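You operate a simulated robot arm through the tools that you are given. There is no shell and no other tool. Be economical: measure what you need, move in short steps, check, and stop when the job is done.

Carry out the task below with a simulated robot arm. There is one attempt and no reset: what you move stays moved.

TASK
Put one of the white blocks from the short wooden bench on the yellow plate.
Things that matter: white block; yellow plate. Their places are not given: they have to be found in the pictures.

It is judged by the outcome, as a careful person would: the job done as asked, and still so three seconds after it is handed in. It fails if anything else is knocked over, pushed out of place, dropped, spilled or broken.

THE ROBOT
A 7-joint arm with a two-finger parallel gripper, fixed in place. Base frame: the origin is at the foot of the arm, x ahead of it, y to its left, z up; the work surface is at about z = 0. Lengths are in mm, angles in degrees, forces in N, time in s.
With the tool pointing down near the work surface it reaches from about 240 to 620 mm from the base axis. Its first joint turns from -66.0 to 66.0 degrees. Payload 2.6 kg.
Tool frame: the origin (TCP) lies between the finger pads and is the grasp point; the fingertips stand 30 mm ahead of it; z points along the fingers, y is the line along which they close. The gripper opens to 94 mm. The fingers are 28 mm wide and 10 mm thick; the gripper's body (50 by 96 mm) begins 55 mm behind the TCP.
Orientation is that of the tool frame in the base frame, as a unit quaternion [x, y, z, w]. With the fingers straight down and closing along the base's y, the tool's x points along the base's -x, its y along +y and its z along -z.

THE INTERFACE
- The arm moves only by the tool move_arm. Its argument "steps" is a list of rows, each a list of 5 numbers: the finger opening in mm, from 0 to 94, then the shift along the tool's x, y, z in mm, then the turn about the tool's z in degrees. In form: [[fingers, x, y, z, twist], ...]. A call has 1 to 8 rows; each row shifts and turns the commanded pose from where the row before left it, along the tool's axes as they then stand. A row lasts 0.2 s, in which the tool goes at most 50 mm and 8.6 degrees; a call with a longer step from one row to the next is refused whole, and so is a gripper value outside its range. A pose out of reach is approached as far as the arm can. The call stops where the force on the tool passes 40 N (or 10 N more than at its start, if that is more) or the arm is blocked; 0.2 s more then pass. The fingers move at their own pace (about 72 mm/s each) and stop on an object; they squeeze with about 22 N. The grip force told is the motor's: it shows also when the fingers shut on nothing. Time passes only in rows, and 0.2 s behind the last, so rows that do not move let the fingers close. It gives the time, the measured TCP pose, the force on the tool (base axes), the opening and the grip force at its end, in the units of the frame above (readings bear some noise), and new pictures: "pictures" is both (left out), scene, wrist or none.
- Cameras (640 x 400 px; columns grow to the right, rows downward): "scene" is fixed at [40.9, 454.3, 540.9]; the picture's right is [-0.60, -0.80, 0.00], its down [-0.62, 0.47, -0.63] and it looks along [0.50, -0.38, -0.78] (base axes); focal length 302 px, centre (320, 200). "wrist" rides on the gripper at [-37, 0, -58] in the tool frame; the picture's right is [0.00, -1.00, 0.00], its down [0.97, 0.00, -0.24] and it looks along [0.24, 0.00, 0.97] (tool axes); focal length 218 px, centre (320, 200).
- point_at(camera, pixels): for up to 12 pixels [column, row] of the newest picture of that camera ("zoom" is the newest enlarged one), the place [x, y, z] in the base frame of the surface seen there, good to about 2 mm. No time passes.
- inspect(camera, box): a new picture of the part [left, top, right, bottom] of that camera's present view, enlarged. No time passes.
- finish_job(): hands the job in; it is judged then, once.

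Work in short steps. Measure before you move; look again where a grasp or a placing could have gone wrong, and mend it. You have 60 turns and 100 pictures in all, the two below and enlarged ones among them. Open the gripper and draw the arm clear of the work before you hand the job in, unless the task says otherwise; then end with one line.

The tools are called as name(argument=value, ...) on one line, values as JSON. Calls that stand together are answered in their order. move_arm: Moves the arm, as the interface text tells. Its arguments: {"type":"object","properties":{"steps":{"type":"array","items":{"type":"array","items":{"type":"number"}}},"pictures":{"type":"string","enum":["both","scene","wrist","none"]}},"required":["steps"]} The other tools are called the same way: point_at (camera, pixels) gives the place of the surface under pixels of a picture; inspect (camera, box) takes an enlarged picture of a part of a camera's view; finish_job () hands the job in.

At the start:

```text
clock: 0.0
tool_pos: [359.7, 131.1, 239.3]
orientation: [0.0, 1.0, 0.0, 0.0]
wrist_force: [0.5, 0.4, -0.4]
finger_gap: 94.1
gripper_force: 0.0
```

scene: 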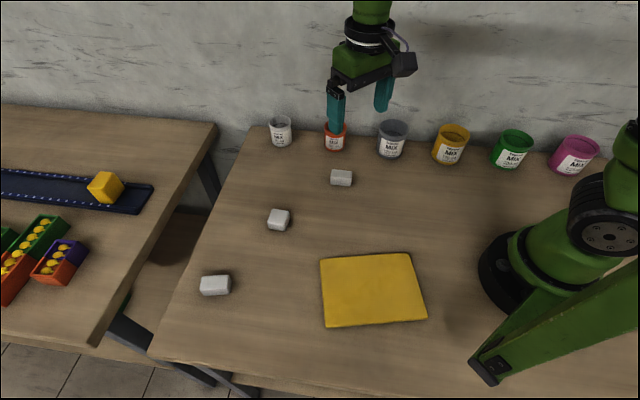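
wrist: 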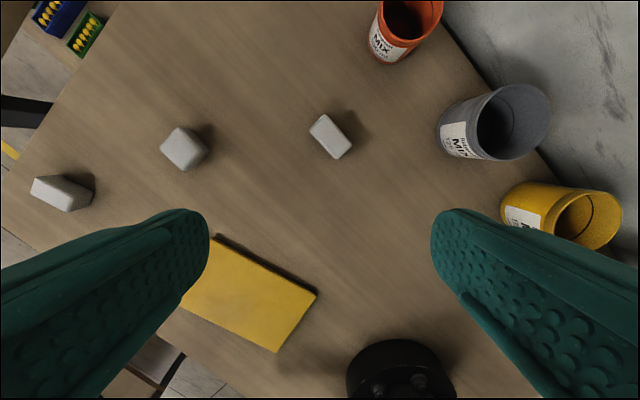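

Three white blocks are visible in the scene at (341,177), (278,219) and (215,285), and the yellow plate is at (372,289). I'll measure them.

point_at(camera="scene", pixels=[[341, 175], [278, 215], [215, 282], [372, 289], [322, 260], [409, 254], [425, 318], [327, 326], [300, 300]])

point_at(camera="wrist", pixels=[[328, 133], [325, 116], [312, 131], [335, 157], [350, 146], [182, 146], [60, 192]])

inspect(camera="scene", box=[180, 150, 440, 340])

inspect(camera="wrist", box=[130, 90, 390, 250])

```text
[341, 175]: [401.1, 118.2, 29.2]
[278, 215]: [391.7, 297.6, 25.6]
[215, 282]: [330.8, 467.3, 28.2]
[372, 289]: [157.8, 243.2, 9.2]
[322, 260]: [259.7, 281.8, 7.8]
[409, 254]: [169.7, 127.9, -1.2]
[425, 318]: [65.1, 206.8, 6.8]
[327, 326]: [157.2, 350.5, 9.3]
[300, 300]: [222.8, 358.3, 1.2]
```

```text
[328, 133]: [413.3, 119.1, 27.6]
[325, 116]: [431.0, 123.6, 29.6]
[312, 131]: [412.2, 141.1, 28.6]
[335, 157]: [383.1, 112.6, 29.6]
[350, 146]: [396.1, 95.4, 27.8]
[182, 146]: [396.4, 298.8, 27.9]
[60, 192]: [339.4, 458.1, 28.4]
```

```text
2.11 times, centred on (310, 245) of scene
```

zoom: 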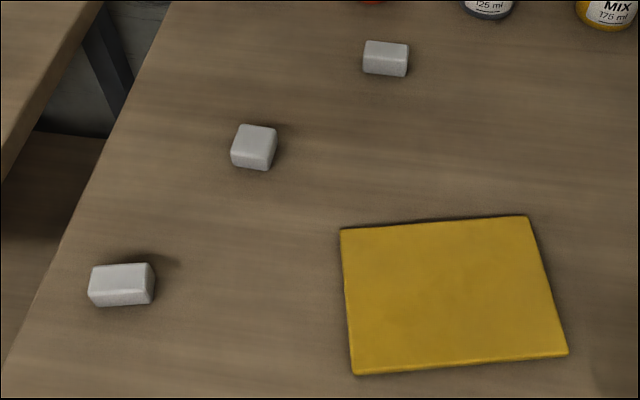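

```text
2.46 times, centred on (260, 170) of wrist
```

zoom: 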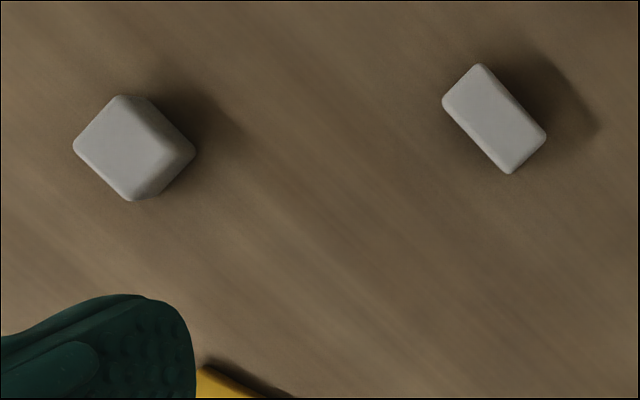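

The nearest block is centred at about (406,118), its top at z≈29, with its 25 mm short side along about 135° in the base frame. I'll move over it, twist -45° and descend part way.

move_arm(steps=[[94, -46, -13, 0, 0], [94, 0, 0, 20, -7.5], [94, 0, 0, 20, -7.5], [94, 0, 0, 20, -7.5], [94, 0, 0, 20, -7.5], [94, 0, 0, 20, -7.5], [94, 0, 0, 20, -7.5], [94, 0, 0, 0, 0]])

```text
clock: 1.8
tool_pos: [405.0, 116.2, 118.7]
orientation: [-0.384, 0.924, 0.0, 0.001]
wrist_force: [0.6, 0.2, -0.4]
finger_gap: 93.7
gripper_force: 0.0
```

scene: 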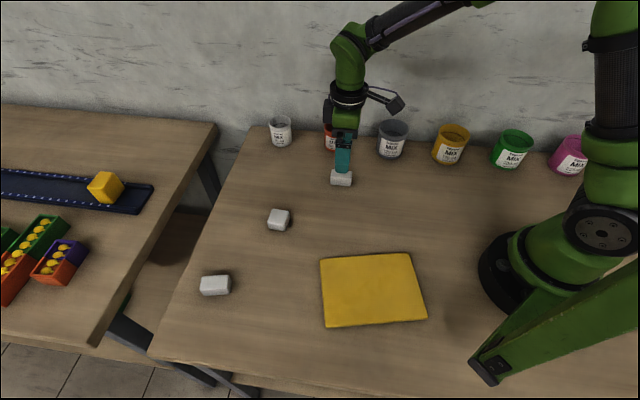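
wrist: 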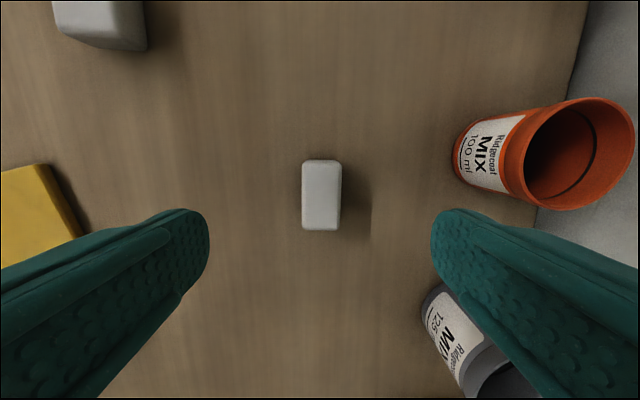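

The block is aligned and centred in the wrist view at (321,195). I'll check where the cans stand relative to the fingers.

point_at(camera="wrist", pixels=[[321, 195], [304, 165], [304, 227], [339, 227], [445, 320], [480, 150]])

```text
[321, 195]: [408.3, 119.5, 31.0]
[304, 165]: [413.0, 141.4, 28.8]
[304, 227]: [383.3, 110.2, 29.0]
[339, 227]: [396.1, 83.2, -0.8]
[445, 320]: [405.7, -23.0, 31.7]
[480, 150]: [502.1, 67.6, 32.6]
```

The cans are about 100 mm to the side, so they're clear. I'll descend to TCP z≈35 (tips at about 5 mm) with a narrower opening.

move_arm(steps=[[70, -3, 0, 20, 0], [70, 0, 0, 25, 0], [70, 0, 0, 20, 0], [70, 0, 0, 13, 0], [70, 0, 0, 6, 0], [70, 0, 0, 0, 0]])

```text
clock: 3.2
tool_pos: [406.9, 117.8, 35.3]
orientation: [-0.383, 0.924, 0.0, 0.0]
wrist_force: [0.0, -0.8, -0.2]
finger_gap: 69.7
gripper_force: 0.0
```

scene: 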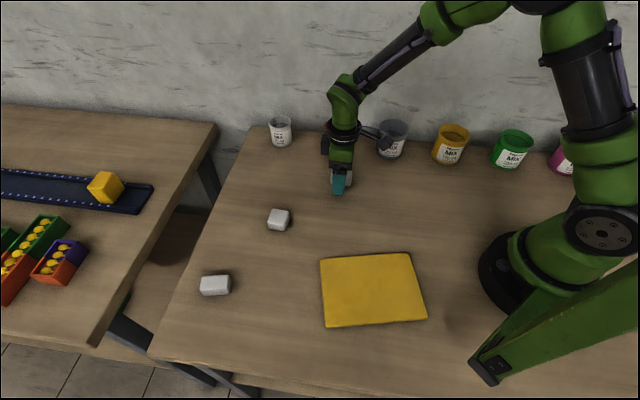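
wrist: 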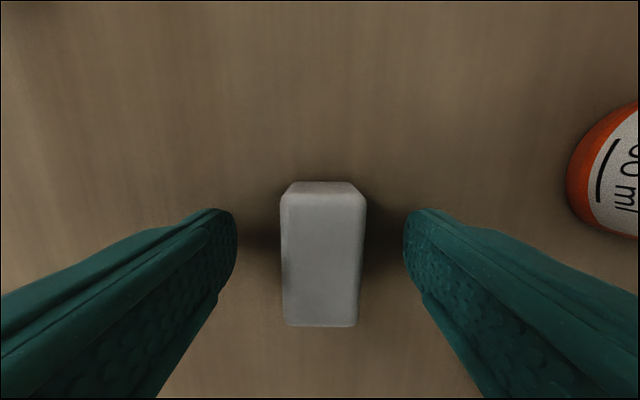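

The block sits centred between the fingers. I'll close and lift.

move_arm(steps=[[15, 0, 0, 0, 0], [15, 0, 0, 0, 0], [15, 0, 0, 0, 0], [15, 0, 0, -20, 0], [15, 0, 0, -40, 0], [15, 0, 0, -40, 0], [15, 0, 0, 0, 0]])

```text
clock: 4.8
tool_pos: [406.5, 117.1, 135.4]
orientation: [-0.383, 0.924, 0.0, 0.0]
wrist_force: [-0.3, -1.3, 0.2]
finger_gap: 27.0
gripper_force: 21.5
```

scene: 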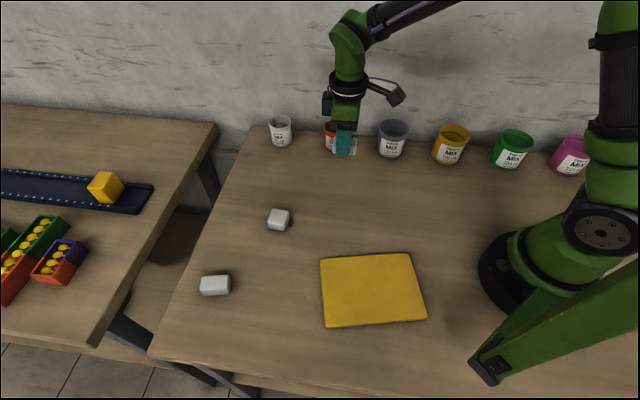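
wrist: 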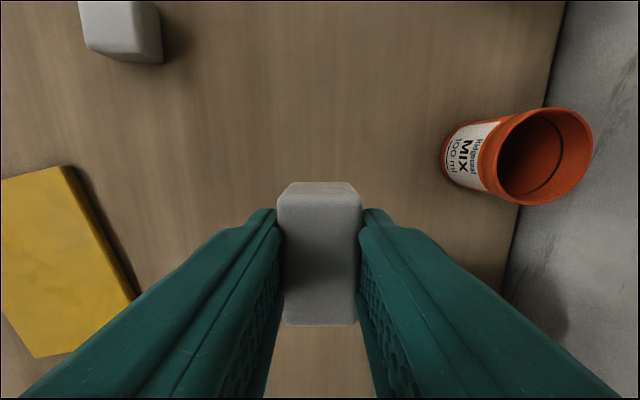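

Gripped (27 mm gap, 21.5 N). I'll carry it straight over the plate to about (178,243), with the block bottom around z=100.

move_arm(steps=[[15, 12.1, 41.8, 0, 0], [15, 12.1, 41.8, 0, 0], [15, 12.1, 41.8, 0, 0], [15, 12.1, 41.8, 0, 0], [15, 12.1, 41.8, 0, 0], [15, 12, 41.7, 0, 0], [15, 0, 0, 0, 0], [15, 0, 0, 0, 0]])

```text
clock: 6.6
tool_pos: [177.5, 246.1, 135.9]
orientation: [-0.383, 0.924, 0.0, 0.0]
wrist_force: [0.0, 0.3, -0.8]
finger_gap: 26.9
gripper_force: 22.2
```

scene: 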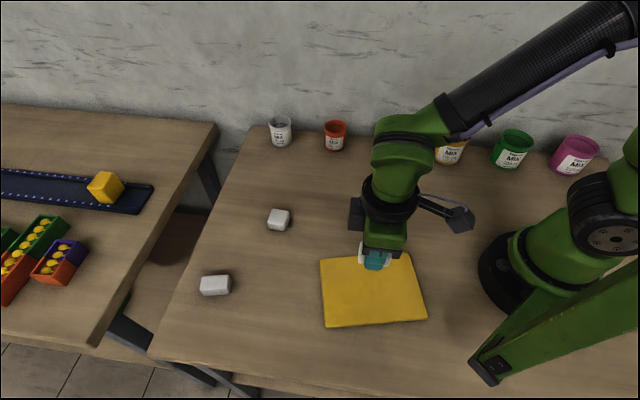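
wrist: 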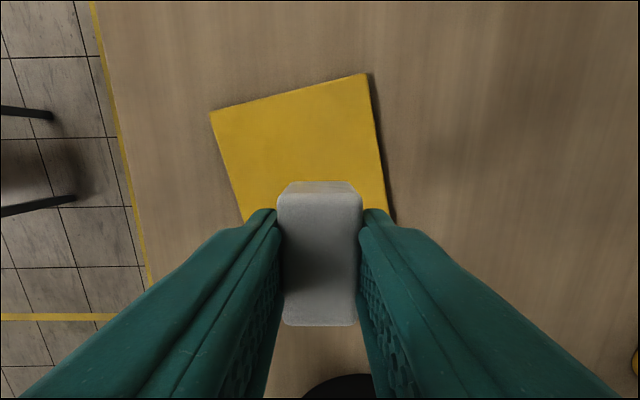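

I'll check the plate corners from here before lowering.

point_at(camera="wrist", pixels=[[213, 115], [363, 78], [383, 190], [243, 208], [300, 150]])

point_at(camera="scene", pixels=[[324, 262], [407, 257], [422, 316], [329, 323]])

```text
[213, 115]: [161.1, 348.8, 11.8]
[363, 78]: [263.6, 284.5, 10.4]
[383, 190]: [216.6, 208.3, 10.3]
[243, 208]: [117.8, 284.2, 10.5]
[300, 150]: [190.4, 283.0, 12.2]
```

```text
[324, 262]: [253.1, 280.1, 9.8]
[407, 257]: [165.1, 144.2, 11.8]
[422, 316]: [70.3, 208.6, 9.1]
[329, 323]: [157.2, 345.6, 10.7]
```

The plate's top is at z≈10.5 and its centre at about (162,246), so the TCP at (177,246) is well inside. The block should touch at TCP z≈46, so I'll lower to about 47.

move_arm(steps=[[15, 7, 7, 25, 0], [15, 0, 0, 30, 0], [15, 0, 0, 20, 0], [15, 0, 0, 10, 0], [15, 0, 0, 4, 0], [15, 0, 0, 0, 0]])

```text
clock: 8.0
tool_pos: [168.1, 245.4, 47.6]
orientation: [-0.382, 0.924, 0.0, 0.0]
wrist_force: [-0.3, 0.3, 0.2]
finger_gap: 27.0
gripper_force: 21.8
```

scene: 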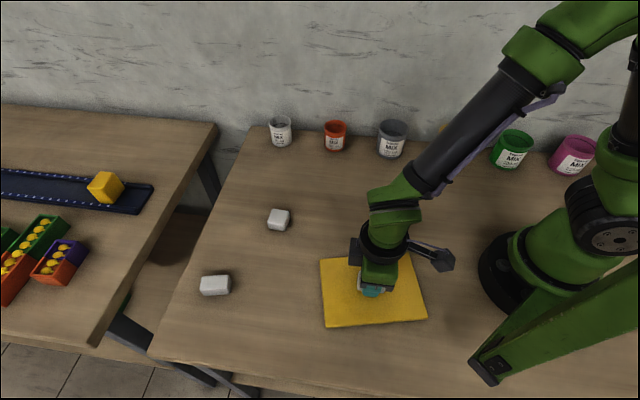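
wrist: 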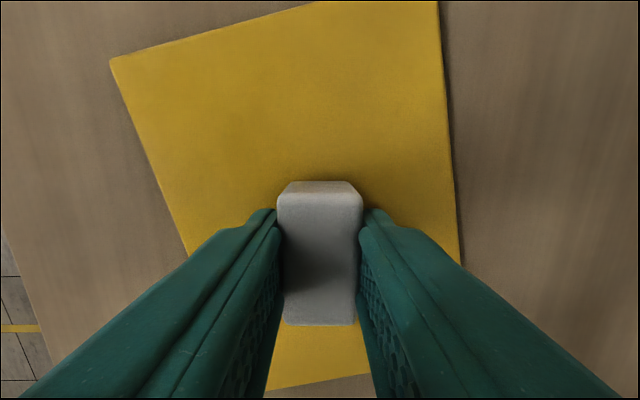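

The block is about 1 mm above the plate and fully over it. I'll ease it down 1 mm, open to 55 mm, then rise straight up.

move_arm(steps=[[15, 0, 0, 1.3, 0], [35, 0, 0, 0, 0], [55, 0, 0, 0, 0], [55, 0, 0, 0, 0], [55, 0, 0, -20, 0], [55, 0, 0, -40, 0], [55, 0, 0, -45, 0], [55, 0, 0, -45, 0]])

move_arm(steps=[[55, -20, -45, 0, 0], [55, -20, -45, 0, 0], [55, -20, -45, 0, 0], [55, -20, -45, 0, 0], [55, 0, 0, 0, 0]])

```text
clock: 9.8
tool_pos: [167.2, 246.0, 196.0]
orientation: [-0.383, 0.924, -0.001, 0.0]
wrist_force: [0.1, 0.3, -0.3]
finger_gap: 55.0
gripper_force: 0.1
```

scene: 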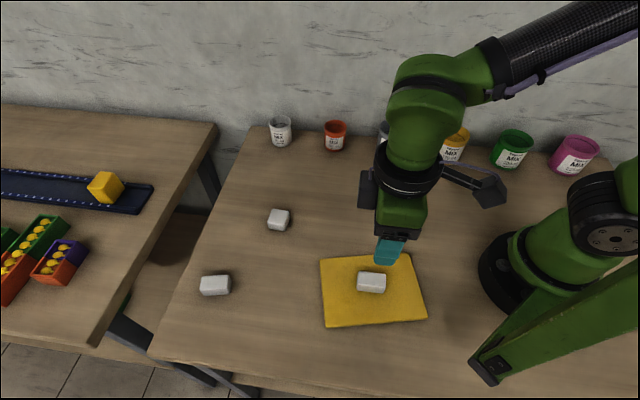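
wrist: 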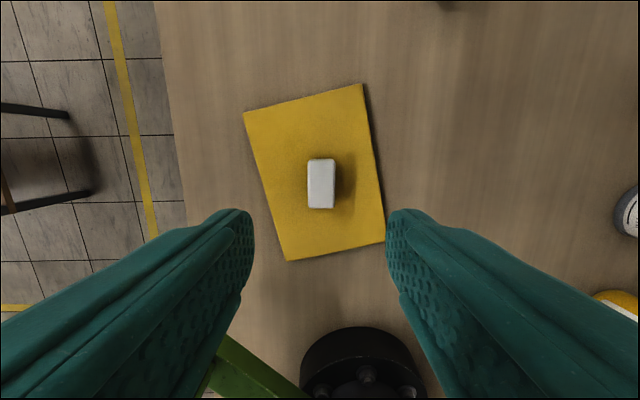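

```text
clock: 11.0
tool_pos: [353.5, 176.5, 195.5]
orientation: [-0.382, 0.924, 0.0, 0.0]
wrist_force: [-0.9, 0.1, 0.9]
finger_gap: 55.1
gripper_force: 0.1
```

scene: 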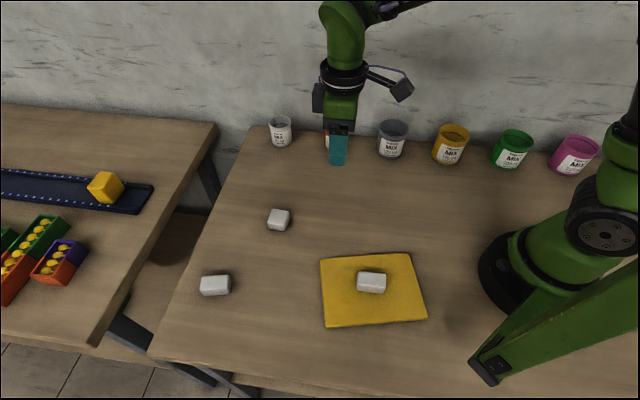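
wrist: 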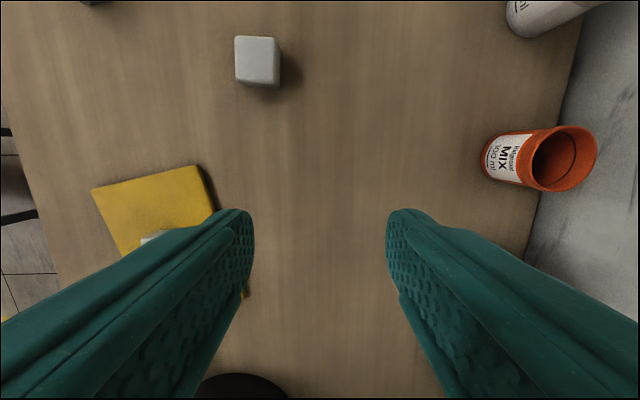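

The block rests flat on the plate at (372,282). Everything else is undisturbed and the arm is clear, so I'm handing in.

finish_job()

```text
The job is handed in.
```

One white block from the short wooden bench now rests on the yellow plate, nothing else was moved, and the gripper is open with the arm clear.
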